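You operate a simulated robot arm through the tools that you are given. There is no shell and no other tool.

Carry out the task below with a simulated robot arm. There is one attempt and no reset: what you move stays moved.

TASK
Check the gauge blocks on the top of the blue bench. At the end: the blue padlock stands on top of the white filter; the silver gauge block with the largest size on its label from the top of the blue bench is on top of the brown small carton (marked "HINGES") on the top of the blue bench; the orange handled pad stands on top of the black rim coil; the silver gauge block with the smallest size on its label from the top of the blue bench is in the deep white tray; whatever was shut is shut again. Leave all else as you found it, and nothing knocked over.

The check looks at the end state, three seconds after you hand in, the way a careful person would. Anything else that was tipped, shoved, dropped, spilled or broken makes it a failure.

THE ROBOT
A 5-joint arm with a two-finger parallel gripper, fixed in place. Base frame: the origin is at the foot of the arm, x ahead of it, y to its left, z up; the work surface is at about z = 0. Readings come in mm, rad, newtons and seconds.
With the tool pointing down near the work surface it reaches from about 260 to 680 mm from the base axis. Its first joint turns from -1.152 to 1.152 rad. The tool tilts only in the upright plane through the base axis and itself; it spins freely about its own axis. Payload 2.9 kg.
The tool frame sits at the grasp point between the pads (the TCP): z along the fingers, y along the line on which they close. The tips reach 30 mm beyond it. Largest opening 110 mm; finger width 20, thickness 10; the body of the gripper, 48 by 112 mm, starts 55 mm behind the TCP.
Orientation is that of the tool frame in the base frame, as [roll, pitch, yaw] about the fixed x, y, z axes, in that order (R = Rz(yaw) Ry(pitch) Rx(roll)). With the fingers straight down and closing along the base's y, the tool's x points along the base's -x, its y along +y and its z along -z.

THE INTERFACE
- The arm moves only by the tool step_arm. Its argument "rows" is a list that holds one entry, the list of rows, each a list of 7 numbers: the shift along the tool's x, y, z in mm, then the turn, a rotation vector about the tool's x, y, z in degrees, then the opening, from 0 (shut) to 1 (fully open). In form: [[[tx, ty, tz, rx, ry, rz, grip], ...]]. A call has 1 to 20 rows; each row shifts and turns the commanded pose from where the row before left it, along the tool's axes as they then stand. A row lasts 0.2 s, in which the tool goes at most 50 mm and 0.15 rad; a call with a longer step from one row to the next is refused whole, and so is a gripper value outside its range. A pose out of reach is approached as far as the arm can. The call stops where the force on the tool passes 40 N (or 10 N more than at its start, if that is more) or the arm is blocked; 0.2 s more then pass. Each finger travels about 108 mm/s and halts on what it meets, pressing with about 25 N; the grip force reading is that of the motor and also rises with nothing between the fingers. The clock runs only during rows and for 0.2 s after the last one: add rows that do not move to give the fingers time. It gives the time, the measured TCP pose, the force on the tool (base axes), the opening and the grip force at its end, in the units of the frame above (readings bear some noise), with the torque about the TCP (base axes, N m) and any sound that the robot's microphone picked up, and new pictures: "views" is both (left out), scene, wrist or none.
- Cameras (640 x 400 px; columns grow to the right, rows downward): "scene" is fixed at [32.7, -451.2, 597.5]; the picture's right is [0.80, -0.60, 0.00], its down [-0.38, -0.50, -0.78] and it looks along [0.47, 0.62, -0.63] (base axes); focal length 309 px, centre (320, 200). "wrist" rides on the gripper at [72, 17, -103] in the tool frame; the picture's right is [-0.23, 0.97, 0.00], its down [-0.76, -0.18, -0.62] and it looks along [-0.61, -0.14, 0.78] (tool axes); focal length 222 px, centre (320, 200). There is no depth. A picture from a camera that has moved, and an enlarged one, comes with that camera's place and axes in the base frame and with its lens.
- close_up(camera, box): a new picture of the part [left, top, right, bottom] of that camera's present view, enlarged. No time passes.
- finish_job(): hands the job in; it is judged then, once.

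Places have to be worked out from the pictures, the camera data and where the tool is seen. Open the gripper and draw the arm clear of the work before you hand the job in, unless the task says otherwise.

The tools are called after "Request:" by a JSON object that holds its "op" and its "data". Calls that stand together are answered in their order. step_arm: Moves the arm, as the interface text tells. Its arguments: {"type":"object","properties":{"rows":{"type":"array","items":{"type":"array","items":{"type":"array","items":{"type":"number"}}}},"views":{"type":"string","enum":["both","scene","wrist","none"]}},"required":["rows"]} The other tools are called the same way: close_up (camera, box) takes an enlarged picture of a part of a camera's view; finish_job () hands the job in.

At the start:

```text
t: 0.0
eef_pos: [342.3, 246.0, 296.0]
orientation: [3.141, 0.0, 3.141]
wrist_force: [-0.1, -0.7, 0.0]
moment: [0.0, 0.04, -0.02]
width: 109.8
grasp_force: 0.1
```

scene: 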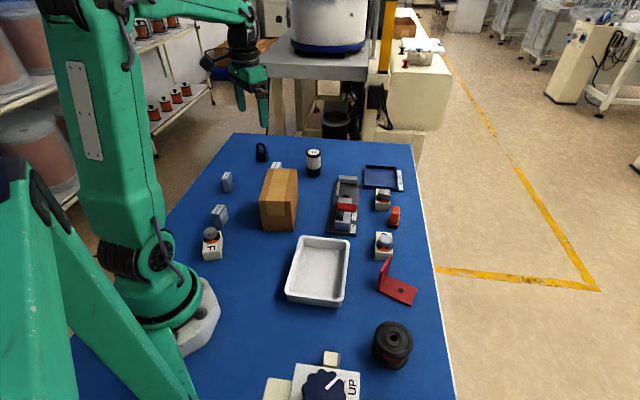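
wrist: 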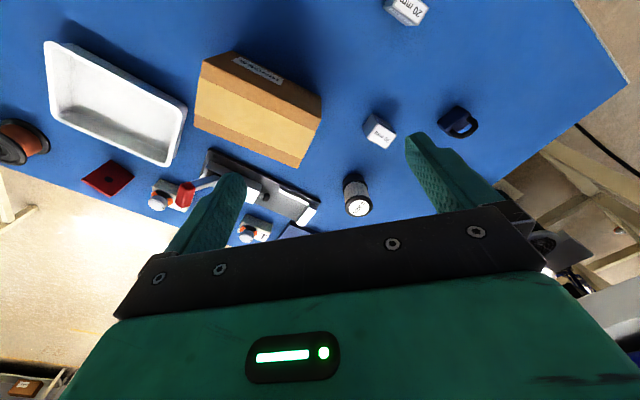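

I start by enlarging parts of both views to identify the objects.

Request:
{"op": "close_up", "data": {"camera": "scene", "box": [180, 130, 340, 230]}}

Request:
{"op": "close_up", "data": {"camera": "scene", "box": [300, 140, 460, 240]}}

Request:
{"op": "close_up", "data": {"camera": "scene", "box": [180, 190, 340, 290]}}

Request:
{"op": "close_up", "data": {"camera": "scene", "box": [280, 220, 440, 320]}}

Request:
{"op": "close_up", "data": {"camera": "scene", "box": [250, 300, 450, 400]}}

Request:
{"op": "close_up", "data": {"camera": "wrist", "box": [320, 0, 520, 125]}}

Request:
{"op": "close_up", "data": {"camera": "wrist", "box": [320, 80, 520, 220]}}

Request:
{"op": "close_up", "data": {"camera": "wrist", "box": [140, 40, 340, 240]}}

```text
4.00 times, centred on (260, 180) of scene
camera zoom: at [32.7, -451.2, 597.5], right [0.8, -0.6, 0.0], down [-0.38, -0.5, -0.78], along [0.47, 0.62, -0.63], focal length 1235 px, centre (560, 280)
```

zoom: 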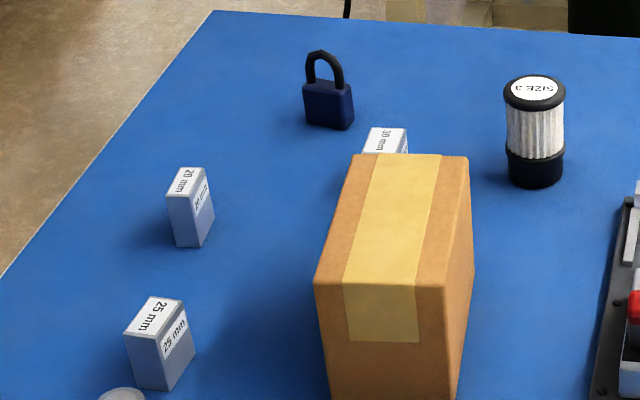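

```text
4.00 times, centred on (380, 190) of scene
camera zoom: at [32.7, -451.2, 597.5], right [0.8, -0.6, 0.0], down [-0.38, -0.5, -0.78], along [0.47, 0.62, -0.63], focal length 1235 px, centre (80, 240)
```

zoom: 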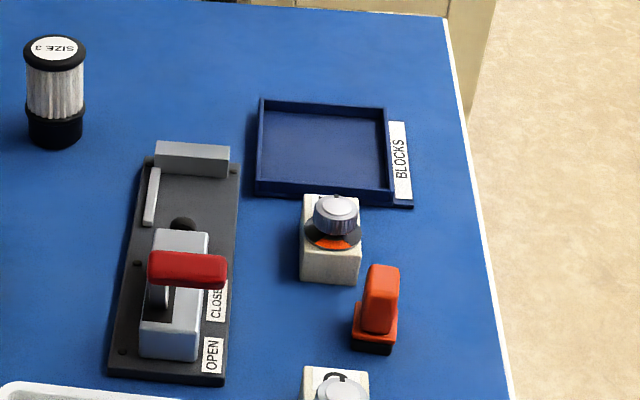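

```text
4.00 times, centred on (260, 240) of scene
camera zoom: at [32.7, -451.2, 597.5], right [0.8, -0.6, 0.0], down [-0.38, -0.5, -0.78], along [0.47, 0.62, -0.63], focal length 1235 px, centre (560, 40)
```

zoom: 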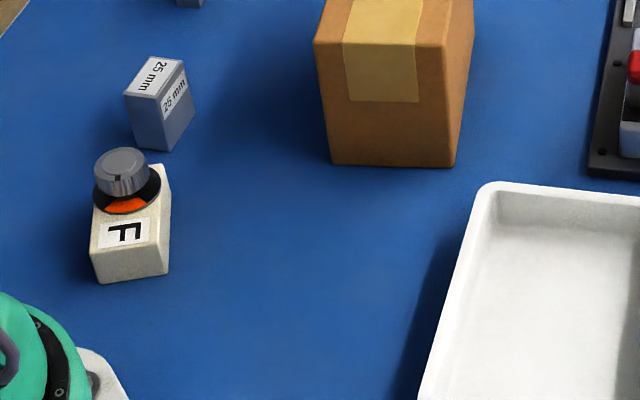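

```text
4.00 times, centred on (360, 270) of scene
camera zoom: at [32.7, -451.2, 597.5], right [0.8, -0.6, 0.0], down [-0.38, -0.5, -0.78], along [0.47, 0.62, -0.63], focal length 1235 px, centre (160, -80)
```

zoom: 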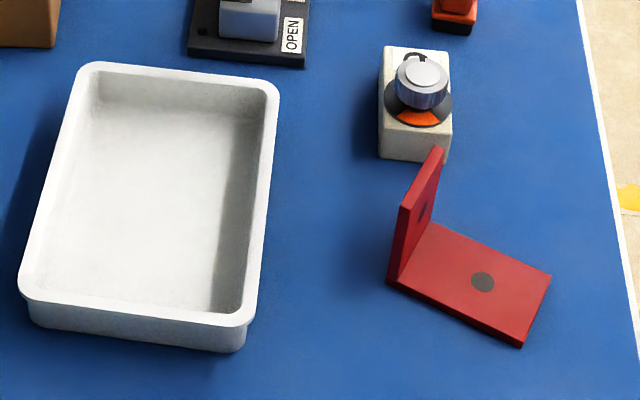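

```text
3.20 times, centred on (350, 350) of scene
camera zoom: at [32.7, -451.2, 597.5], right [0.8, -0.6, 0.0], down [-0.38, -0.5, -0.78], along [0.47, 0.62, -0.63], focal length 988 px, centre (224, -280)
```

zoom: 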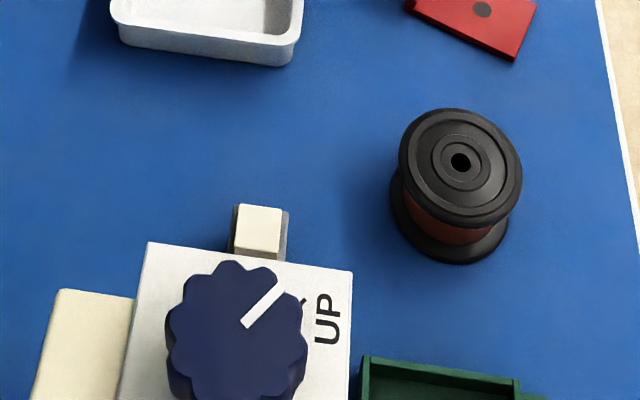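

```text
3.20 times, centred on (420, 62) of wrist
camera zoom: at [271.0, 263.5, 399.7], right [0.23, 0.97, 0.0], down [0.76, -0.18, 0.62], along [0.61, -0.14, -0.78], focal length 711 px, centre (0, 640)
```

zoom: 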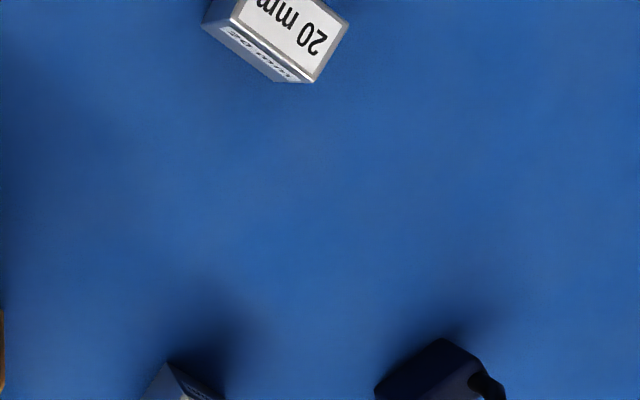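

```text
2.86 times, centred on (420, 150) of wrist
camera zoom: at [271.0, 263.5, 399.7], right [0.23, 0.97, 0.0], down [0.76, -0.18, 0.62], along [0.61, -0.14, -0.78], focal length 635 px, centre (34, 343)
```

zoom: 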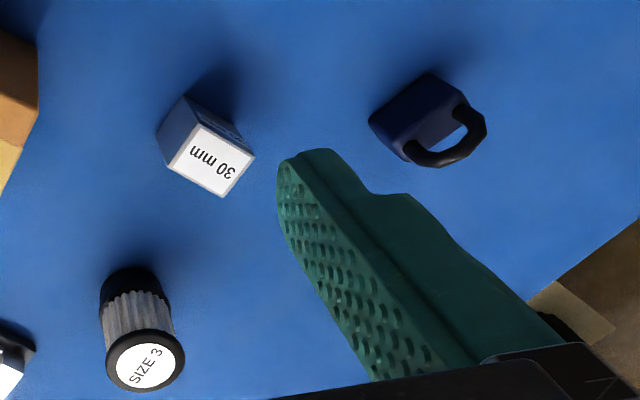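

```text
2.00 times, centred on (240, 140) of wrist
camera zoom: at [271.0, 263.5, 399.7], right [0.23, 0.97, 0.0], down [0.76, -0.18, 0.62], along [0.61, -0.14, -0.78], focal length 444 px, centre (480, 320)
```

zoom: 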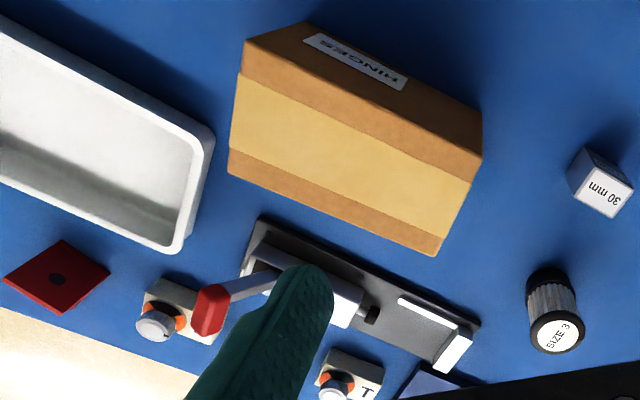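

The scene shows three labelled gauge blocks (20, 25 and 30 mm) plus possible hidden spots behind the carton and near the arm foot. I survey with the wrist camera, moving high over the bench to the right, well above everything.

Request:
{"op": "step_arm", "data": {"rows": [[[0, -49, -10, 0, 0, 0, 1], [0, -49, -10, 0, 0, 0, 1], [0, -49, -10, 0, 0, 0, 1], [0, -49, -10, 0, 0, 0, 1], [0, -49, 0, 0, 0, 0, 1], [0, 0, 0, 0, 0, 0, 1]]], "views": "both"}}

```text
t: 1.4
eef_pos: [343.9, -0.7, 336.9]
orientation: [3.141, 0.0, -3.141]
wrist_force: [-0.9, 0.2, -0.1]
moment: [-0.01, 0.01, -0.03]
width: 109.9
grasp_force: 0.0
camera wrist: at [272.5, 16.7, 439.8], right [0.23, 0.97, 0.0], down [0.76, -0.18, 0.62], along [0.61, -0.14, -0.78], focal length 222 px, centre (320, 200)
```

scene: 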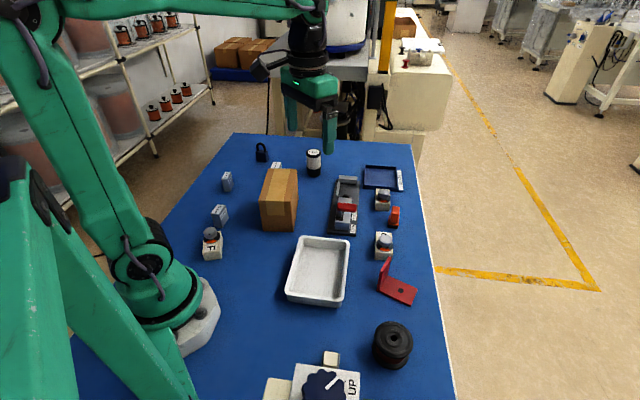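
wrist: 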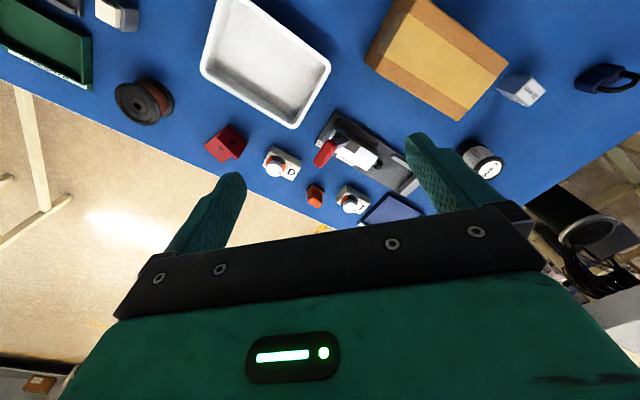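

The bench's right end is partly visible: press-like fixture and green tray. I enlarge those and continue the survey toward -y, then spin the tool to look back at the arm's foot.

Request:
{"op": "close_up", "data": {"camera": "wrist", "box": [0, 0, 200, 125]}}

Request:
{"op": "close_up", "data": {"camera": "wrist", "box": [240, 100, 440, 225]}}

Request:
{"op": "step_arm", "data": {"rows": [[[10, -49, 0, 0, 0, 0, 1], [10, -49, 0, 0, 0, 0, 1], [10, -49, 0, 0, 0, 0, 1], [10, -49, 0, 0, 0, 0, 1], [0, 0, 0, 0, 0, 0, 1]]], "views": "both"}}

```text
3.20 times, centred on (100, 62) of wrist
camera zoom: at [272.5, 16.7, 439.8], right [0.23, 0.97, 0.0], down [0.76, -0.18, 0.62], along [0.61, -0.14, -0.78], focal length 711 px, centre (1024, 640)
```

zoom: 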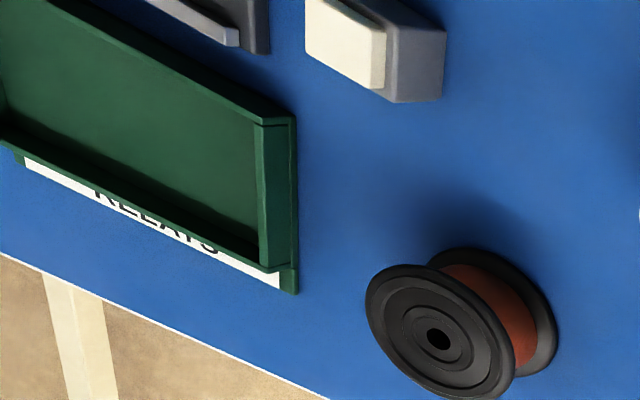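

```text
3.20 times, centred on (340, 162) of wrist
camera zoom: at [272.5, 16.7, 439.8], right [0.23, 0.97, 0.0], down [0.76, -0.18, 0.62], along [0.61, -0.14, -0.78], focal length 711 px, centre (256, 320)
```

zoom: 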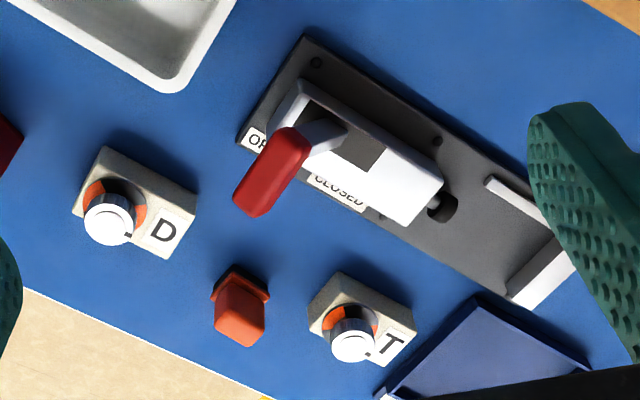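

```text
t: 2.6
eef_pos: [301.1, -191.4, 335.1]
orientation: [3.141, 0.0, 3.141]
wrist_force: [0.1, 0.0, 0.6]
moment: [-0.04, 0.01, 0.0]
width: 110.2
grasp_force: 0.0
camera wrist: at [230.0, -174.3, 439.2], right [0.23, 0.97, 0.0], down [0.76, -0.18, 0.62], along [0.61, -0.14, -0.78], focal length 222 px, centre (320, 200)
```

scene: 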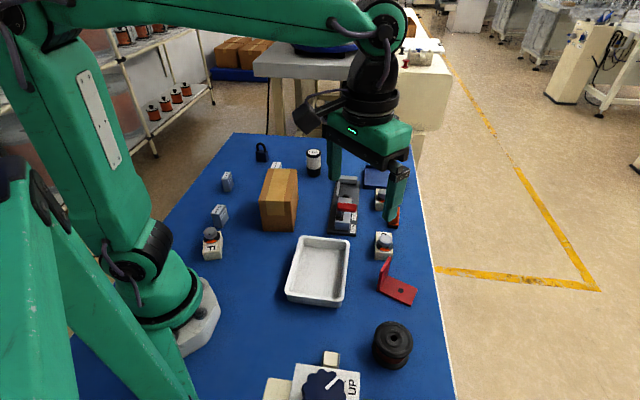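
wrist: 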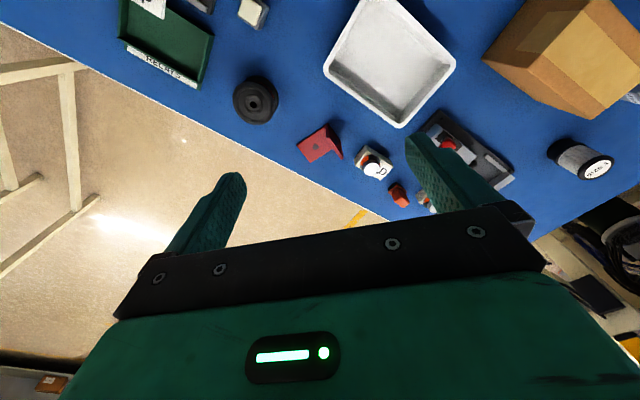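

Something white lies in or near the green tray. I spin the tool so the camera looks toward -y to see the right end of the bench.

Request:
{"op": "step_arm", "data": {"rows": [[[0, 0, 0, 0, 0, 8.5, 1], [0, 0, 0, 0, 0, 8.5, 1], [0, 0, 0, 0, 0, 8.5, 1], [0, 0, 0, 0, 0, 8.5, 1], [0, 0, 0, 0, 0, 8.5, 1], [0, 0, 0, 0, 0, 8.5, 1], [0, 0, 0, 0, 0, 8.5, 1], [0, 0, 0, 0, 0, 8.5, 1], [0, 0, 0, 0, 0, 8.5, 1], [0, 0, 0, 0, 0, 8.5, 1], [0, 0, 0, 0, 0, 5, 1], [0, 0, 0, 0, 0, 0, 1]]], "views": "wrist"}}

```text
t: 5.2
eef_pos: [301.2, -194.3, 336.6]
orientation: [-3.14, 0.0, 1.569]
wrist_force: [-0.1, -0.8, 0.5]
moment: [0.05, 0.0, 0.01]
width: 110.1
grasp_force: 0.1
camera wrist: at [320.0, -121.9, 439.8], right [0.97, -0.23, 0.0], down [-0.18, -0.76, 0.62], along [-0.14, -0.61, -0.78], focal length 222 px, centre (320, 200)
```

wrist: 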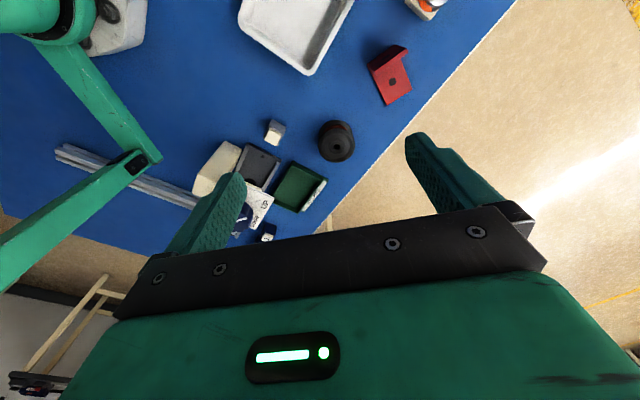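

There is another structure near the right-back of the bench; I enlarge this view to see it and the fixture.

Request:
{"op": "close_up", "data": {"camera": "wrist", "box": [180, 100, 360, 245]}}

Request:
{"op": "close_up", "data": {"camera": "wrist", "box": [0, 0, 240, 250]}}

Request:
{"op": "close_up", "data": {"camera": "scene", "box": [0, 130, 240, 400]}}

```text
2.76 times, centred on (270, 172) of wrist
camera zoom: at [320.0, -121.9, 439.8], right [0.97, -0.23, 0.0], down [-0.18, -0.76, 0.62], along [-0.14, -0.61, -0.78], focal length 613 px, centre (458, 276)
```

zoom: 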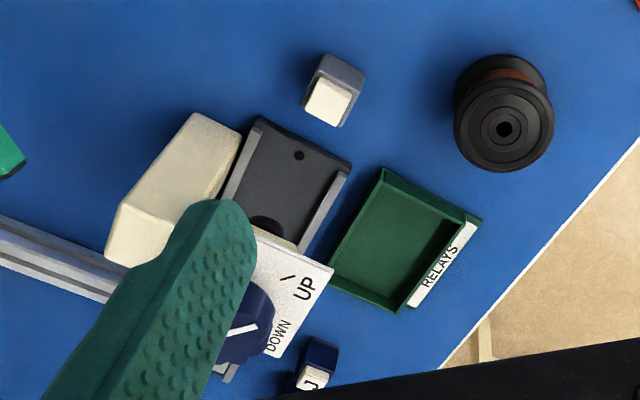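

```text
1.60 times, centred on (120, 125) of wrist
camera zoom: at [320.0, -121.9, 439.8], right [0.97, -0.23, 0.0], down [-0.18, -0.76, 0.62], along [-0.14, -0.61, -0.78], focal length 355 px, centre (640, 320)
```

zoom: 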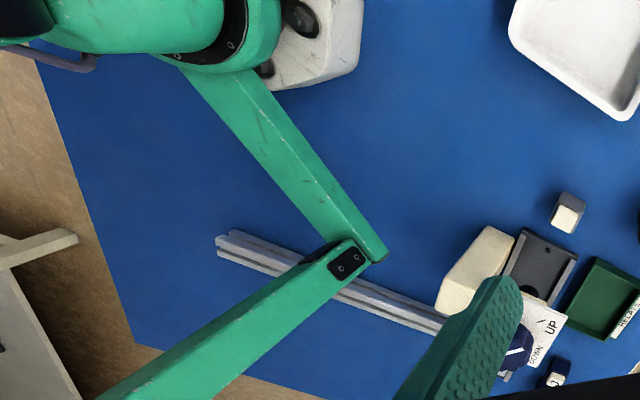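

```text
1.48 times, centred on (120, 265) of scene
camera zoom: at [32.7, -451.2, 597.5], right [0.8, -0.6, 0.0], down [-0.38, -0.5, -0.78], along [0.47, 0.62, -0.63], focal length 458 px, centre (616, 104)
```

zoom: 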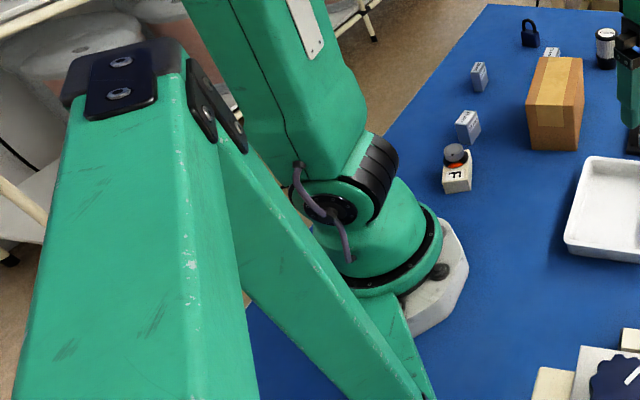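

The fixture (UP/DOWN knob, rail panel), a "J" piece and a "RELAYS" tray are not gauge blocks. Now I move back to +y and turn the camera toward -x, to check the area beside/behind the arm foot.

Request:
{"op": "step_arm", "data": {"rows": [[[49, 0, 0, 0, 0, 8.5, 1], [0, 0, 0, 0, 0, 8.5, 1], [0, 0, 0, 0, 0, 8.5, 1], [0, 0, 0, 0, 0, 8.5, 1], [0, 0, 0, 0, 0, 8.5, 1], [0, 0, 0, 0, 0, 8.5, 1], [0, 0, 0, 0, 0, 8.5, 1], [0, 0, 0, 0, 0, 8.5, 1], [0, 0, 0, 0, 0, 8.5, 1], [0, 0, 0, 0, 0, 8.5, 1], [0, 0, 0, 0, 0, 5, 1], [0, -49, 0, 0, 0, 0, 1], [0, -49, 0, 0, 0, 0, 1], [0, -49, 0, 0, 0, 0, 1], [0, -49, 0, 0, 0, 0, 1], [0, -49, 0, 0, 0, 0, 1], [0, -49, 0, 0, 0, 0, 1], [0, -49, 0, 0, 0, 0, 1], [0, 0, 0, 0, 0, 0, 1]]], "views": "both"}}

```text
t: 9.2
eef_pos: [293.8, -37.8, 338.0]
orientation: [3.141, -0.001, 0.002]
wrist_force: [-0.3, 0.3, 0.6]
moment: [0.01, -0.01, -0.02]
width: 110.3
grasp_force: 0.0
out of reach, approached as far as the arm can: row 14, 15, 16, 17, 18
camera wrist: at [367.3, -54.3, 440.7], right [-0.23, -0.97, 0.0], down [-0.76, 0.18, 0.62], along [-0.61, 0.14, -0.78], focal length 222 px, centre (320, 200)
```

scene: 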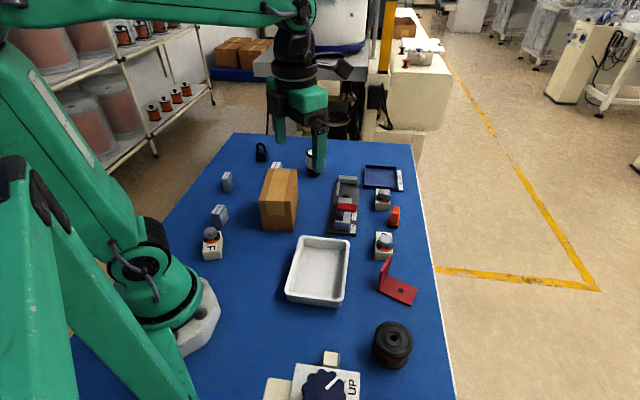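
wrist: 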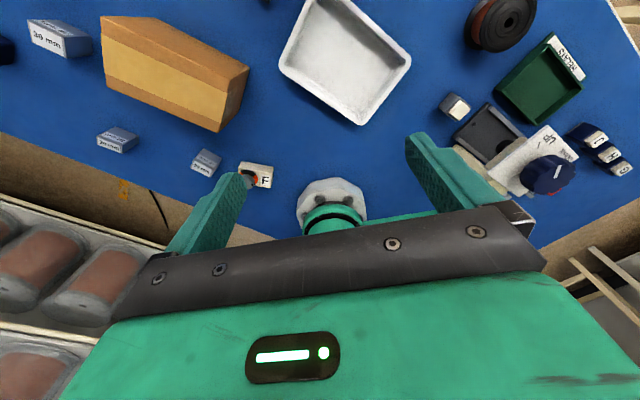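

The close-in pose ran into the minimum reach, but the view is good: the area around the arm foot shows no extra blocks. I enlarge to read labels.

Request:
{"op": "close_up", "data": {"camera": "wrist", "box": [0, 0, 140, 90]}}

Request:
{"op": "close_up", "data": {"camera": "wrist", "box": [80, 110, 290, 230]}}

Request:
{"op": "close_up", "data": {"camera": "wrist", "box": [430, 80, 640, 215]}}

Request:
{"op": "close_up", "data": {"camera": "wrist", "box": [420, 0, 640, 140]}}

```text
4.44 times, centred on (70, 45) of wrist
camera zoom: at [367.3, -54.3, 440.7], right [-0.23, -0.97, 0.0], down [-0.76, 0.18, 0.62], along [-0.61, 0.14, -0.78], focal length 987 px, centre (1431, 889)
```

zoom: 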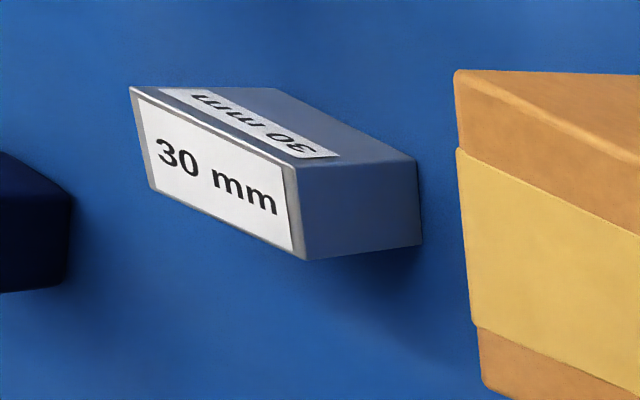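

```text
3.05 times, centred on (185, 170) of wrist
camera zoom: at [367.3, -54.3, 440.7], right [-0.23, -0.97, 0.0], down [-0.76, 0.18, 0.62], along [-0.61, 0.14, -0.78], focal length 677 px, centre (731, 291)
```

zoom: 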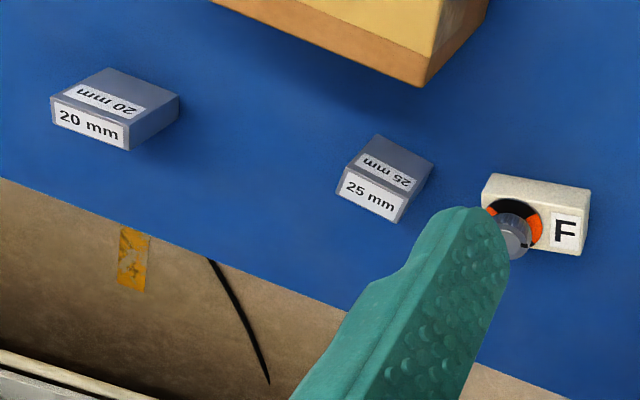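

```text
2.96 times, centred on (535, 148) of wrist
camera zoom: at [367.3, -54.3, 440.7], right [-0.23, -0.97, 0.0], down [-0.76, 0.18, 0.62], along [-0.61, 0.14, -0.78], focal length 658 px, centre (-317, 356)
```

zoom: 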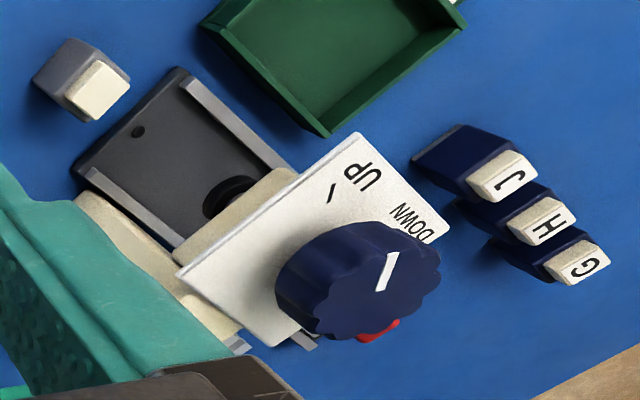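

```text
2.86 times, centred on (530, 70) of wrist
camera zoom: at [367.3, -54.3, 440.7], right [-0.23, -0.97, 0.0], down [-0.76, 0.18, 0.62], along [-0.61, 0.14, -0.78], focal length 635 px, centre (-280, 571)
```

zoom: 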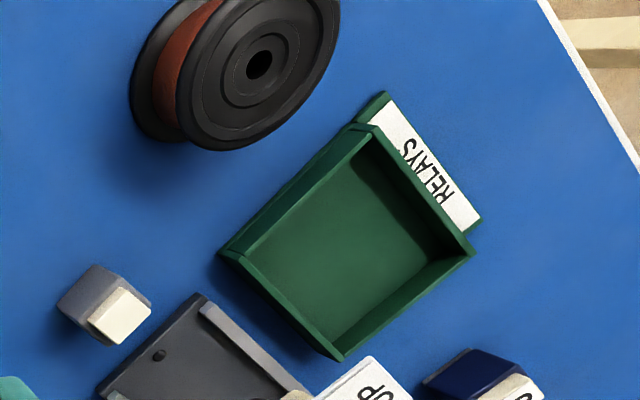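

Only three gauge blocks are on the bench: 20 (smallest), 25, 30 mm (largest). I estimate the 30 mm block at about (440,330), its long side along 45°, and the carton top at z≈100 centred near (358,158). I move above the 30 mm block with the fingers turned to its short side.

Request:
{"op": "step_arm", "data": {"rows": [[[49, 0, 0, 0, 0, 0, 1], [10.7, -40.9, 15, 0, 0, 0, 1], [10.7, -40.9, 15, 0, 0, 0, 1], [10.7, -40.9, 15, 0, 0, 0, 1], [10.7, -40.9, 15, 0, 0, 0, 1], [10.7, -40.9, 15, 0, 0, 0, 1], [10.7, -40.9, 15, 0, 0, 0, 1], [10.7, -40.9, 15, 0, 0, 0, 1], [10.7, -40.9, 15, 0, 0, 0, 1], [10.7, -40.9, 15, 0, 0, 0, 1], [0, 0, 0, 0, 0, -8.5, 1], [0, 0, 0, 0, 0, -8.5, 1], [0, 0, 0, 0, 0, -8.5, 1], [0, 0, 0, 0, 0, -8.5, 1], [0, 0, 0, 0, 0, -8.5, 1], [0, 0, 0, 0, 0, -2.5, 1], [0, 0, 0, 0, 0, 0, 1]]], "views": "both"}}

```text
t: 12.8
eef_pos: [375.8, -48.4, 262.4]
orientation: [-3.141, 0.0, 0.786]
wrist_force: [0.3, 0.7, 0.4]
moment: [-0.01, -0.02, -0.01]
width: 110.0
grasp_force: 0.1
out of reach, approached as far as the arm can: row 1, 2, 3, 4, 5, 6, 7, 8, 9, 10
camera wrist: at [440.4, -8.4, 365.7], right [0.53, -0.85, 0.0], down [-0.66, -0.41, 0.62], along [-0.53, -0.33, -0.78], focal length 222 px, centre (320, 200)
```

scene: 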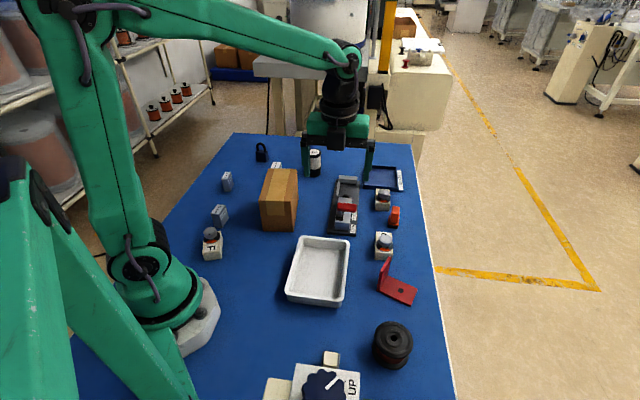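
wrist: 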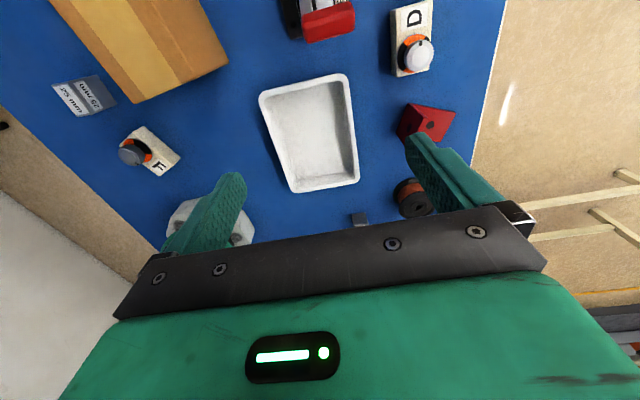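

The "out of reach" reports come from the tool's spin limit (it won't let the camera point straight inward), so I turn the tool the other way round to yaw ≈ 225° before travelling.

Request:
{"op": "step_arm", "data": {"rows": [[[0, 0, 0, 0, 0, -8.5, 1], [0, 0, 0, 0, 0, -8.5, 1], [0, 0, 0, 0, 0, -8.5, 1], [0, 0, 0, 0, 0, -8.5, 1], [0, 0, 0, 0, 0, -8.5, 1], [0, 0, 0, 0, 0, -8.5, 1], [0, 0, 0, 0, 0, -8.5, 1], [0, 0, 0, 0, 0, -8.5, 1], [0, 0, 0, 0, 0, -8.5, 1], [0, 0, 0, 0, 0, -8.5, 1], [0, 0, 0, 0, 0, -8.5, 1], [0, 0, 0, 0, 0, -8.5, 1], [0, 0, 0, 0, 0, -8.5, 1], [0, 0, 0, 0, 0, -8.5, 1], [0, 0, 0, 0, 0, -8.5, 1], [0, 0, 0, 0, 0, -8.5, 1], [0, 0, 0, 0, 0, -8.5, 1], [0, 0, 0, 0, 0, -8.5, 1], [0, 0, 0, 0, 0, -8.5, 1], [0, 0, 0, 0, 0, -8.5, 1]]], "views": "wrist"}}

```text
t: 17.0
eef_pos: [374.5, -49.9, 263.2]
orientation: [3.141, -0.002, -2.529]
wrist_force: [0.6, 0.3, -0.6]
moment: [-0.01, 0.0, -0.02]
width: 110.1
grasp_force: 0.1
camera wrist: at [308.6, -75.6, 366.7], right [-0.37, 0.93, 0.0], down [0.72, 0.29, 0.62], along [0.58, 0.23, -0.78], focal length 222 px, centre (320, 200)
```

wrist: 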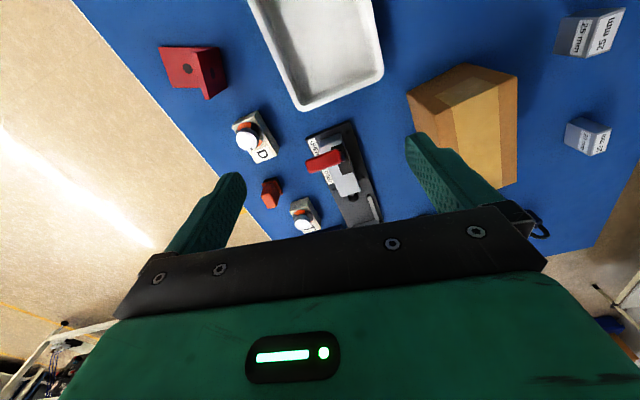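

Tool yaw is now ≈215°. I travel over to the 30 mm block at about z=190 and finish the turn to 225°.

Request:
{"op": "step_arm", "data": {"rows": [[[-34, 34.1, 0, 0, 0, 0, 1], [-34, 34.1, 0, 0, 0, 0, 1], [-34, 34.1, 0, 0, 0, 0, 1], [-34, 34.1, 9, 0, 0, 0, 1], [-34, 34.1, 9, 0, 0, 0, 1], [-34, 34.1, 9, 0, 0, 0, 1], [-34, 34.1, 9, 0, 0, 0, 1], [-34, 34.1, 9, 0, 0, 0, 1], [0, 0, 14, 0, 0, -8.5, 1], [0, 0, 14, 0, 0, -1.4, 1], [0, 0, 0, 0, 0, 0, 1]]], "views": "both"}}

```text
t: 19.4
eef_pos: [440.4, 330.6, 188.9]
orientation: [-3.141, 0.0, -2.358]
wrist_force: [-0.4, 0.4, -0.2]
moment: [-0.02, 0.01, -0.01]
width: 110.1
grasp_force: 0.1
camera wrist: at [379.1, 292.9, 292.6], right [-0.53, 0.85, 0.0], down [0.66, 0.41, 0.62], along [0.53, 0.33, -0.78], focal length 222 px, centre (320, 200)
```

scene: 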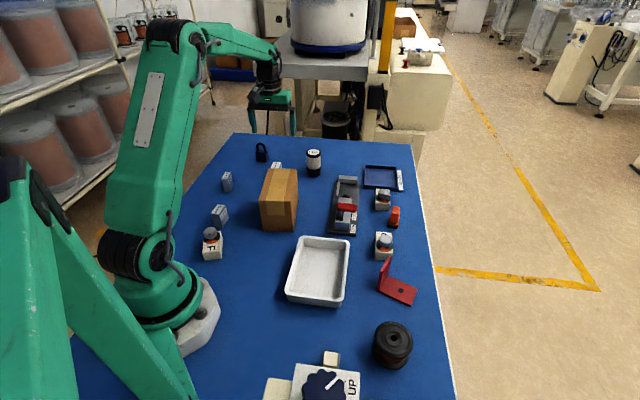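
wrist: 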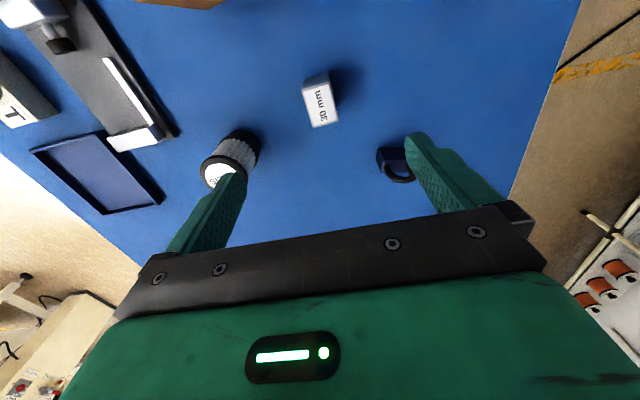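

Request:
{"op": "close_up", "data": {"camera": "wrist", "box": [270, 50, 430, 200]}}

Request:
{"op": "close_up", "data": {"camera": "wrist", "box": [180, 110, 300, 230]}}

```text
2.67 times, centred on (350, 125) of wrist
camera zoom: at [379.1, 292.9, 292.6], right [-0.53, 0.85, 0.0], down [0.66, 0.41, 0.62], along [0.53, 0.33, -0.78], focal length 592 px, centre (240, 400)
```

zoom: 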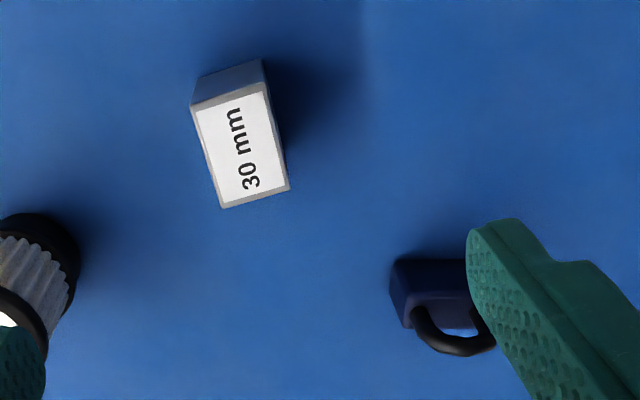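

```text
3.33 times, centred on (240, 170) of wrist
camera zoom: at [379.1, 292.9, 292.6], right [-0.53, 0.85, 0.0], down [0.66, 0.41, 0.62], along [0.53, 0.33, -0.78], focal length 740 px, centre (587, 300)
```

zoom: 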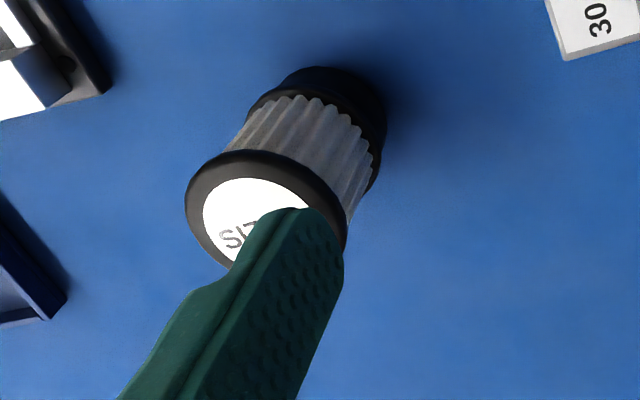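

The 30 mm block's top centre sits about (3.6, 2.0) mm from the tool axis in tool coordinates, 30 × 41 mm, about 45 tall, off by 2°. I correct, descend to TCP z≈36 and close on the 30 mm width.

Request:
{"op": "step_arm", "data": {"rows": [[[3.6, 2.0, 15, 0, 0, -2, 0.8], [0, 0, 40, 0, 0, 0, 0.7], [0, 0, 40, 0, 0, 0, 0.6], [0, 0, 35, 0, 0, 0, 0.6], [0, 0, 17, 0, 0, 0, 0.6], [0, 0, 5.5, 0, 0, 0, 0.6], [0, 0, 0, 0, 0, 0, 0.6]]], "views": "both"}}

```text
t: 21.0
eef_pos: [436.6, 329.0, 36.6]
orientation: [3.141, 0.0, -2.324]
wrist_force: [-0.8, 0.7, -0.2]
moment: [0.01, 0.0, -0.03]
width: 66.2
grasp_force: 0.0
camera wrist: at [377.5, 288.2, 140.2], right [-0.56, 0.83, 0.0], down [0.65, 0.43, 0.62], along [0.52, 0.35, -0.78], focal length 222 px, centre (320, 200)
```

scene: 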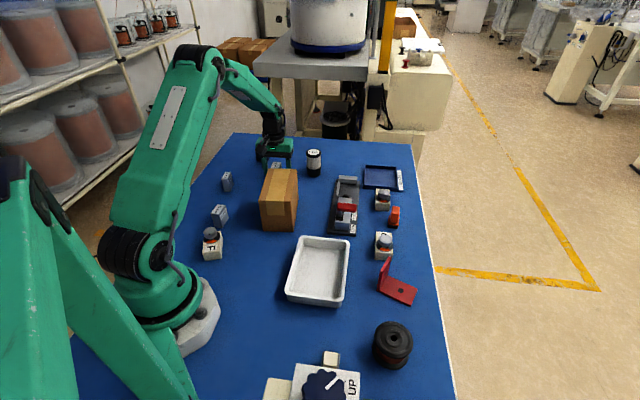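
wrist: 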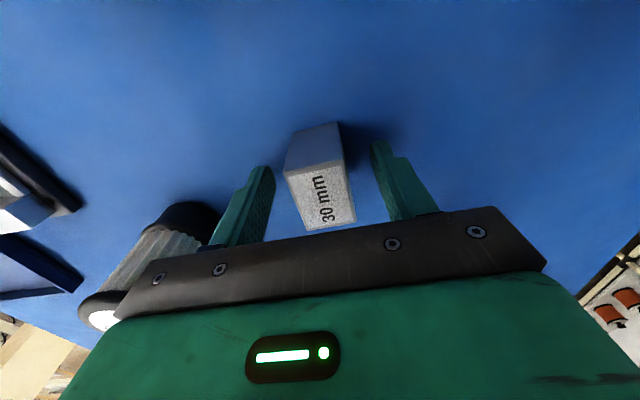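

The block is nicely between the fingers, within about 3 mm of centre. I nudge the correction and close.

Request:
{"op": "step_arm", "data": {"rows": [[[-2.5, 1.0, 0, 0, 0, 0, 0.6], [0, 0, 0, 0, 0, 0, 0.3], [0, 0, 0, 0, 0, 0, 0.1], [0, 0, 0, 0, 0, 0, 0], [0, 0, 0, 0, 0, 0, 0], [0, 0, 0, 0, 0, 0, 0]]], "views": "wrist"}}

```text
t: 22.4
eef_pos: [438.4, 332.5, 38.0]
orientation: [3.14, 0.001, -2.322]
wrist_force: [-0.5, 0.5, -0.1]
moment: [-0.07, 0.04, 0.03]
width: 30.0
grasp_force: 25.3
camera wrist: at [378.4, 291.1, 140.7], right [-0.56, 0.83, 0.0], down [0.65, 0.43, 0.62], along [0.52, 0.35, -0.78], focal length 222 px, centre (320, 200)
```

wrist: 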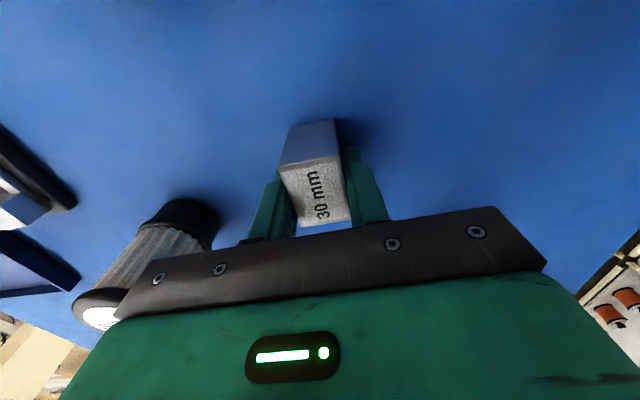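

Gripped (30.0 mm, 25 N). I lift straight up 160 mm and carry it above the carton's centre.

Request:
{"op": "step_arm", "data": {"rows": [[[0, 0, -20, 0, 0, 0, 0], [0, 0, -45, 0, 0, 0, 0], [0, 0, -49, 0, 0, 0, 0], [0, 0, -46, 0, 0, 0, 0], [0, 0, 0, 0, 0, 0, 0], [45.6, -15, 0, 0, 0, 0, 0], [45.6, -15, 0, 0, 0, 0, 0], [45.6, -15, 0, 0, 0, 0, 0], [45.6, -15, 0, 0, 0, 0, 0], [0, 0, 0, 0, 0, -5, 0], [0, 0, 0, 0, 0, 0, 0], [0, 0, 0, 0, 0, 0, 0]]], "views": "both"}}

```text
t: 25.0
eef_pos: [357.0, 157.2, 196.1]
orientation: [3.141, 0.001, -2.235]
wrist_force: [0.4, 0.0, -1.5]
moment: [-0.01, 0.01, 0.0]
width: 29.9
grasp_force: 24.3
camera wrist: at [301.7, 112.3, 300.3], right [-0.63, 0.78, 0.0], down [0.61, 0.49, 0.62], along [0.49, 0.39, -0.78], focal length 222 px, centre (320, 200)
```

scene: 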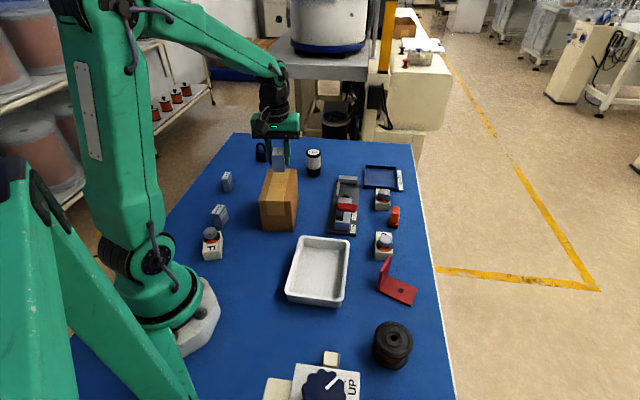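
wrist: 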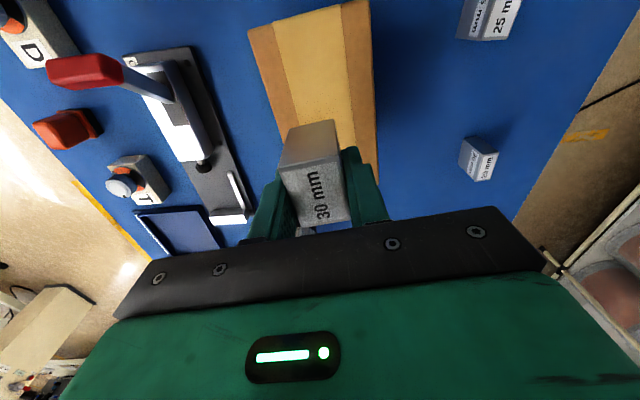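

Carton top is below; its centreline is about 8 mm to tool +y. I shift and lower to leave a small gap, then look.

Request:
{"op": "step_arm", "data": {"rows": [[[0, 8, 0, 0, 0, 0, 0], [0, 0, 25, 0, 0, 0, 0], [0, 0, 20, 0, 0, 0, 0], [0, 0, 5, 0, 0, 0, 0], [0, 0, 0, 0, 0, 0, 0]]], "views": "both"}}

Request:
{"op": "close_up", "data": {"camera": "scene", "box": [240, 120, 340, 240]}}

```text
t: 26.2
eef_pos: [350.9, 163.3, 146.8]
orientation: [-3.14, 0.0, -2.236]
wrist_force: [0.2, 0.0, -0.2]
moment: [-0.01, 0.03, -0.03]
width: 29.5
grasp_force: 25.1
camera wrist: at [294.7, 117.2, 250.6], right [-0.63, 0.78, 0.0], down [0.61, 0.49, 0.62], along [0.49, 0.39, -0.78], focal length 222 px, centre (320, 200)
```

scene: 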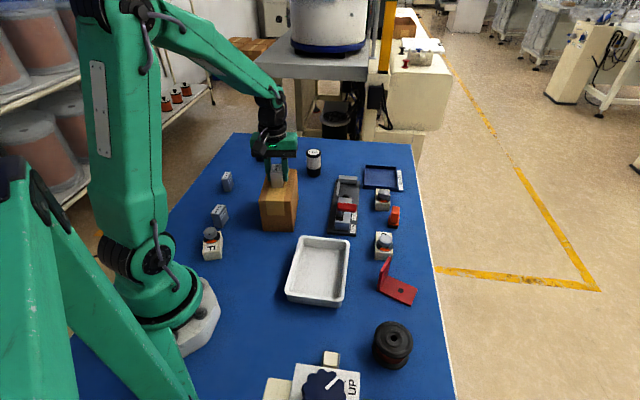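
wrist: 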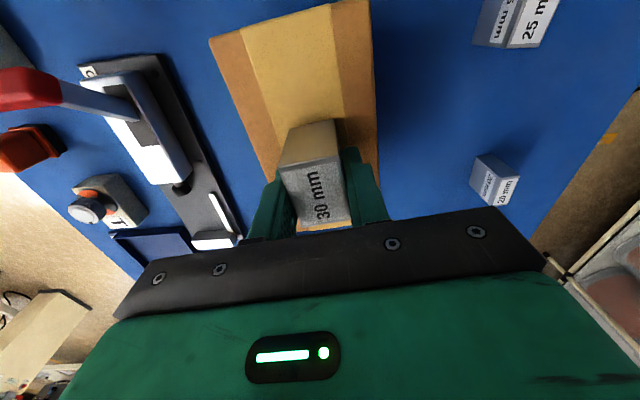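

```text
3.33 times, centred on (290, 180) of scene
camera zoom: at [32.7, -451.2, 597.5], right [0.8, -0.6, 0.0], down [-0.38, -0.5, -0.78], along [0.47, 0.62, -0.63], focal length 1029 px, centre (420, 267)
```

zoom: 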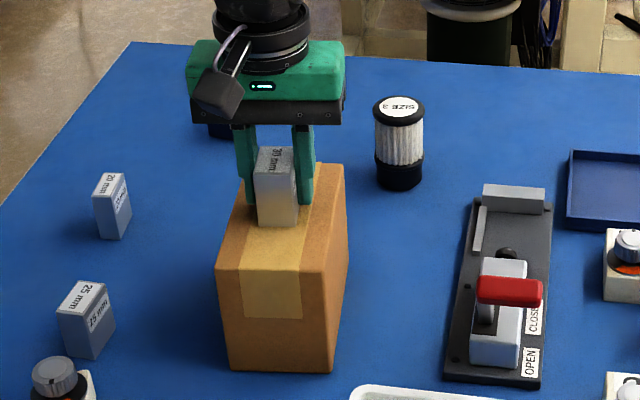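

The block is centred over the carton (about ±41 mm to each side). I lower slowly in small steps, watching the force.

Request:
{"op": "step_arm", "data": {"rows": [[[0, 0, 3, 0, 0, 0, 0], [0, 0, 2, 0, 0, 0, 0], [0, 0, 1, 0, 0, 0, 0], [0, 0, 0, 0, 0, 0, 0]]], "views": "none"}}

Request:
{"op": "close_up", "data": {"camera": "scene", "box": [255, 150, 315, 190]}}

```text
t: 27.2
eef_pos: [353.3, 164.9, 142.9]
orientation: [-3.137, 0.006, -2.235]
wrist_force: [7.0, 3.9, 25.3]
moment: [0.13, -0.03, 0.01]
width: 29.7
grasp_force: 25.7
```

```text
10.00 times, centred on (285, 170) of scene
camera zoom: at [32.6, -451.3, 597.5], right [0.8, -0.6, 0.0], down [-0.38, -0.5, -0.78], along [0.47, 0.62, -0.63], focal length 3088 px, centre (670, 500)
```

zoom: 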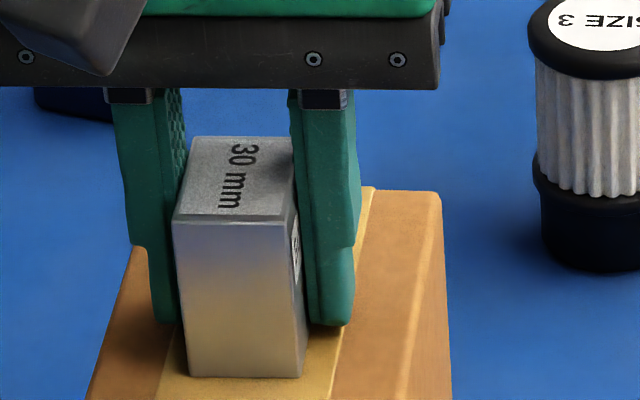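

Contact already (25 N up), so the carton top is near z≈105. I relieve the pressure by about 2 mm and open the fingers gradually.

Request:
{"op": "step_arm", "data": {"rows": [[[0, 0, -1.5, 0, 0, 0, 0], [0, 0, -0.5, 0, 0, 0, 0], [0, 0, 0, 0, 0, 0, 0.32], [0, 0, 0, 0, 0, 0, 0.4], [0, 0, 0, 0, 0, 0, 0.5], [0, 0, 0, 0, 0, 0, 0.6], [0, 0, 0, 0, 0, 0, 0.6]]], "views": "wrist"}}

Request:
{"op": "close_up", "data": {"camera": "scene", "box": [240, 140, 320, 200]}}

```text
t: 28.8
eef_pos: [352.0, 163.8, 143.7]
orientation: [3.141, -0.001, -2.235]
wrist_force: [-0.8, 0.3, 0.7]
moment: [0.0, 0.01, 0.02]
width: 66.3
grasp_force: 0.0
camera wrist: at [295.0, 117.5, 246.4], right [-0.63, 0.78, 0.0], down [0.61, 0.49, 0.62], along [0.49, 0.39, -0.78], focal length 222 px, centre (320, 200)
```

wrist: 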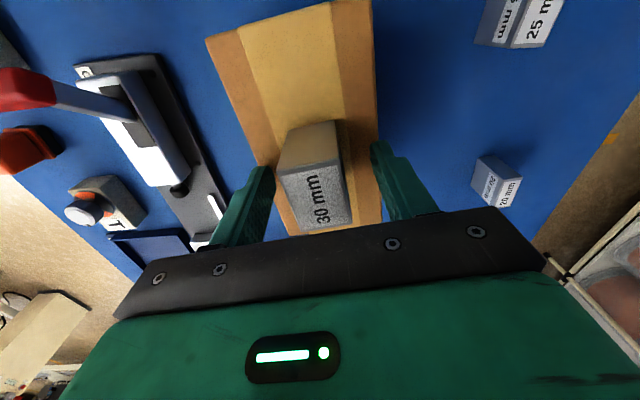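

```text
6.67 times, centred on (280, 170) of scene
camera zoom: at [32.7, -451.2, 597.5], right [0.8, -0.6, 0.0], down [-0.38, -0.5, -0.78], along [0.47, 0.62, -0.63], focal length 2059 px, centre (587, 400)
```

zoom: 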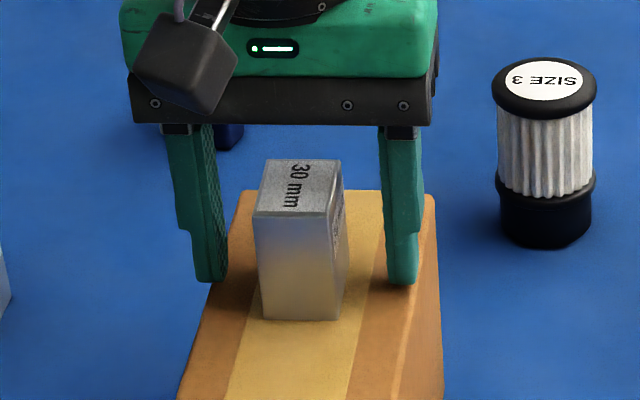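

The 30 mm block stands on the carton. I rise clear and move over to the 20 mm block near (285,368).

Request:
{"op": "step_arm", "data": {"rows": [[[0, 0, -20, 0, 0, 0, 0.7], [0, 0, -35, 0, 0, 0, 0.8], [0, 0, -30, 0, 0, 0, 1], [-23.8, 35.7, 0, 0, 0, 0, 1], [-23.8, 35.7, 0, 0, 0, 0, 1], [-23.8, 35.7, 0, 0, 0, 0, 1], [-23.8, 35.7, 0, 0, 0, 0, 1], [-23.8, 35.7, 0, 0, 0, 0, 1], [0, 0, 40, 0, 0, 0, 1], [0, 0, 0, 0, 0, 0, 1]]], "views": "both"}}

Request:
{"op": "close_up", "data": {"camera": "wrist", "box": [240, 40, 400, 180]}}

```text
t: 31.0
eef_pos: [286.0, 363.9, 189.3]
orientation: [-3.141, -0.001, -2.235]
wrist_force: [-0.9, 0.2, -0.3]
moment: [0.02, 0.03, -0.01]
width: 110.2
grasp_force: 0.1
camera wrist: at [228.7, 318.2, 291.9], right [-0.63, 0.78, 0.0], down [0.61, 0.49, 0.62], along [0.49, 0.39, -0.78], focal length 222 px, centre (320, 200)
```

scene: 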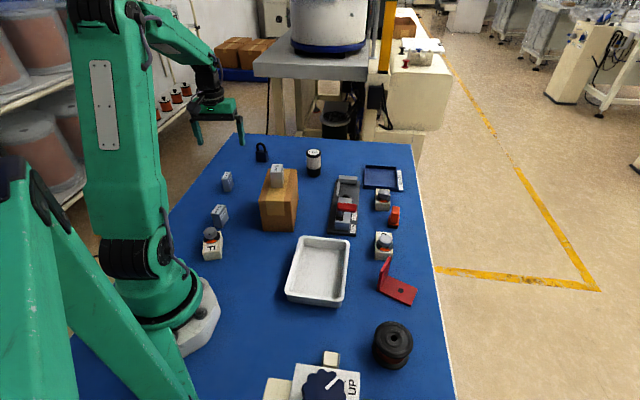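
wrist: 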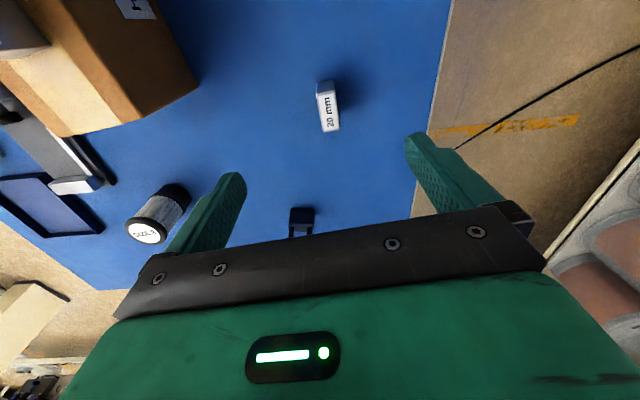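

```text
2.86 times, centred on (320, 110) of wrist
camera zoom: at [228.7, 318.2, 291.9], right [-0.63, 0.78, 0.0], down [0.61, 0.49, 0.62], along [0.49, 0.39, -0.78], focal length 635 px, centre (320, 457)
```

zoom: 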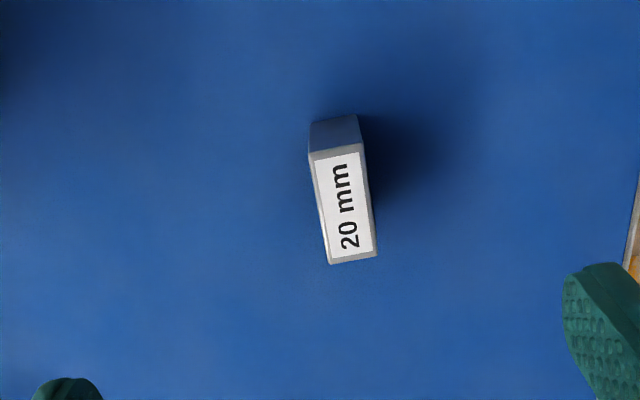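

The 20 mm block is about (-4.9, 8.4) mm off in tool axes, turned 3.4°, with nothing close by. I correct and descend.

Request:
{"op": "step_arm", "data": {"rows": [[[-4.9, 8.4, 15, 0, 0, 3.4, 0.8], [0, 0, 40, 0, 0, 0, 0.7], [0, 0, 40, 0, 0, 0, 0.6], [0, 0, 35, 0, 0, 0, 0.55], [0, 0, 17, 0, 0, 0, 0.5], [0, 0, 5, 0, 0, 0, 0.5], [0, 0, 0, 0, 0, 0, 0.5]]], "views": "wrist"}}

Request:
{"op": "close_up", "data": {"camera": "wrist", "box": [220, 100, 420, 240]}}

```text
t: 32.6
eef_pos: [281.4, 376.5, 35.6]
orientation: [-3.141, -0.001, -2.295]
wrist_force: [-0.2, -0.9, 0.1]
moment: [0.02, 0.01, -0.01]
width: 54.9
grasp_force: 0.0
camera wrist: at [222.5, 334.0, 139.5], right [-0.58, 0.82, 0.0], down [0.64, 0.45, 0.62], along [0.51, 0.36, -0.78], focal length 222 px, centre (320, 200)
```

wrist: 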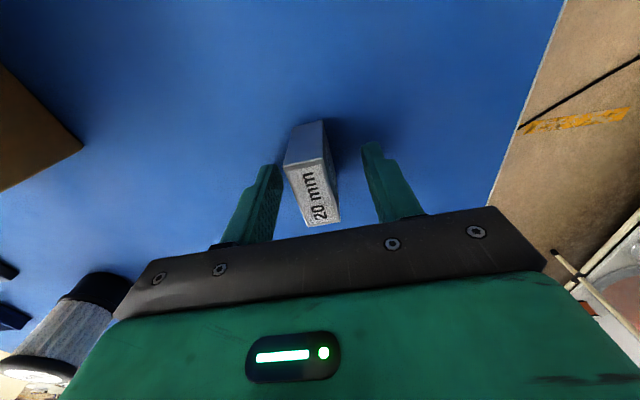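

```text
2.86 times, centred on (320, 170) of wrist
camera zoom: at [222.5, 334.0, 139.5], right [-0.58, 0.82, 0.0], down [0.64, 0.45, 0.62], along [0.51, 0.36, -0.78], focal length 635 px, centre (320, 286)
```

zoom: 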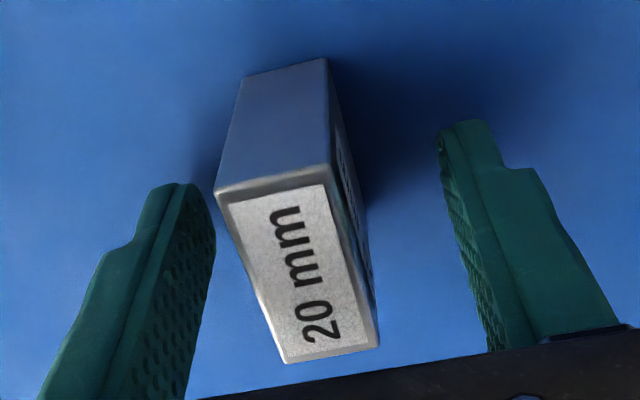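

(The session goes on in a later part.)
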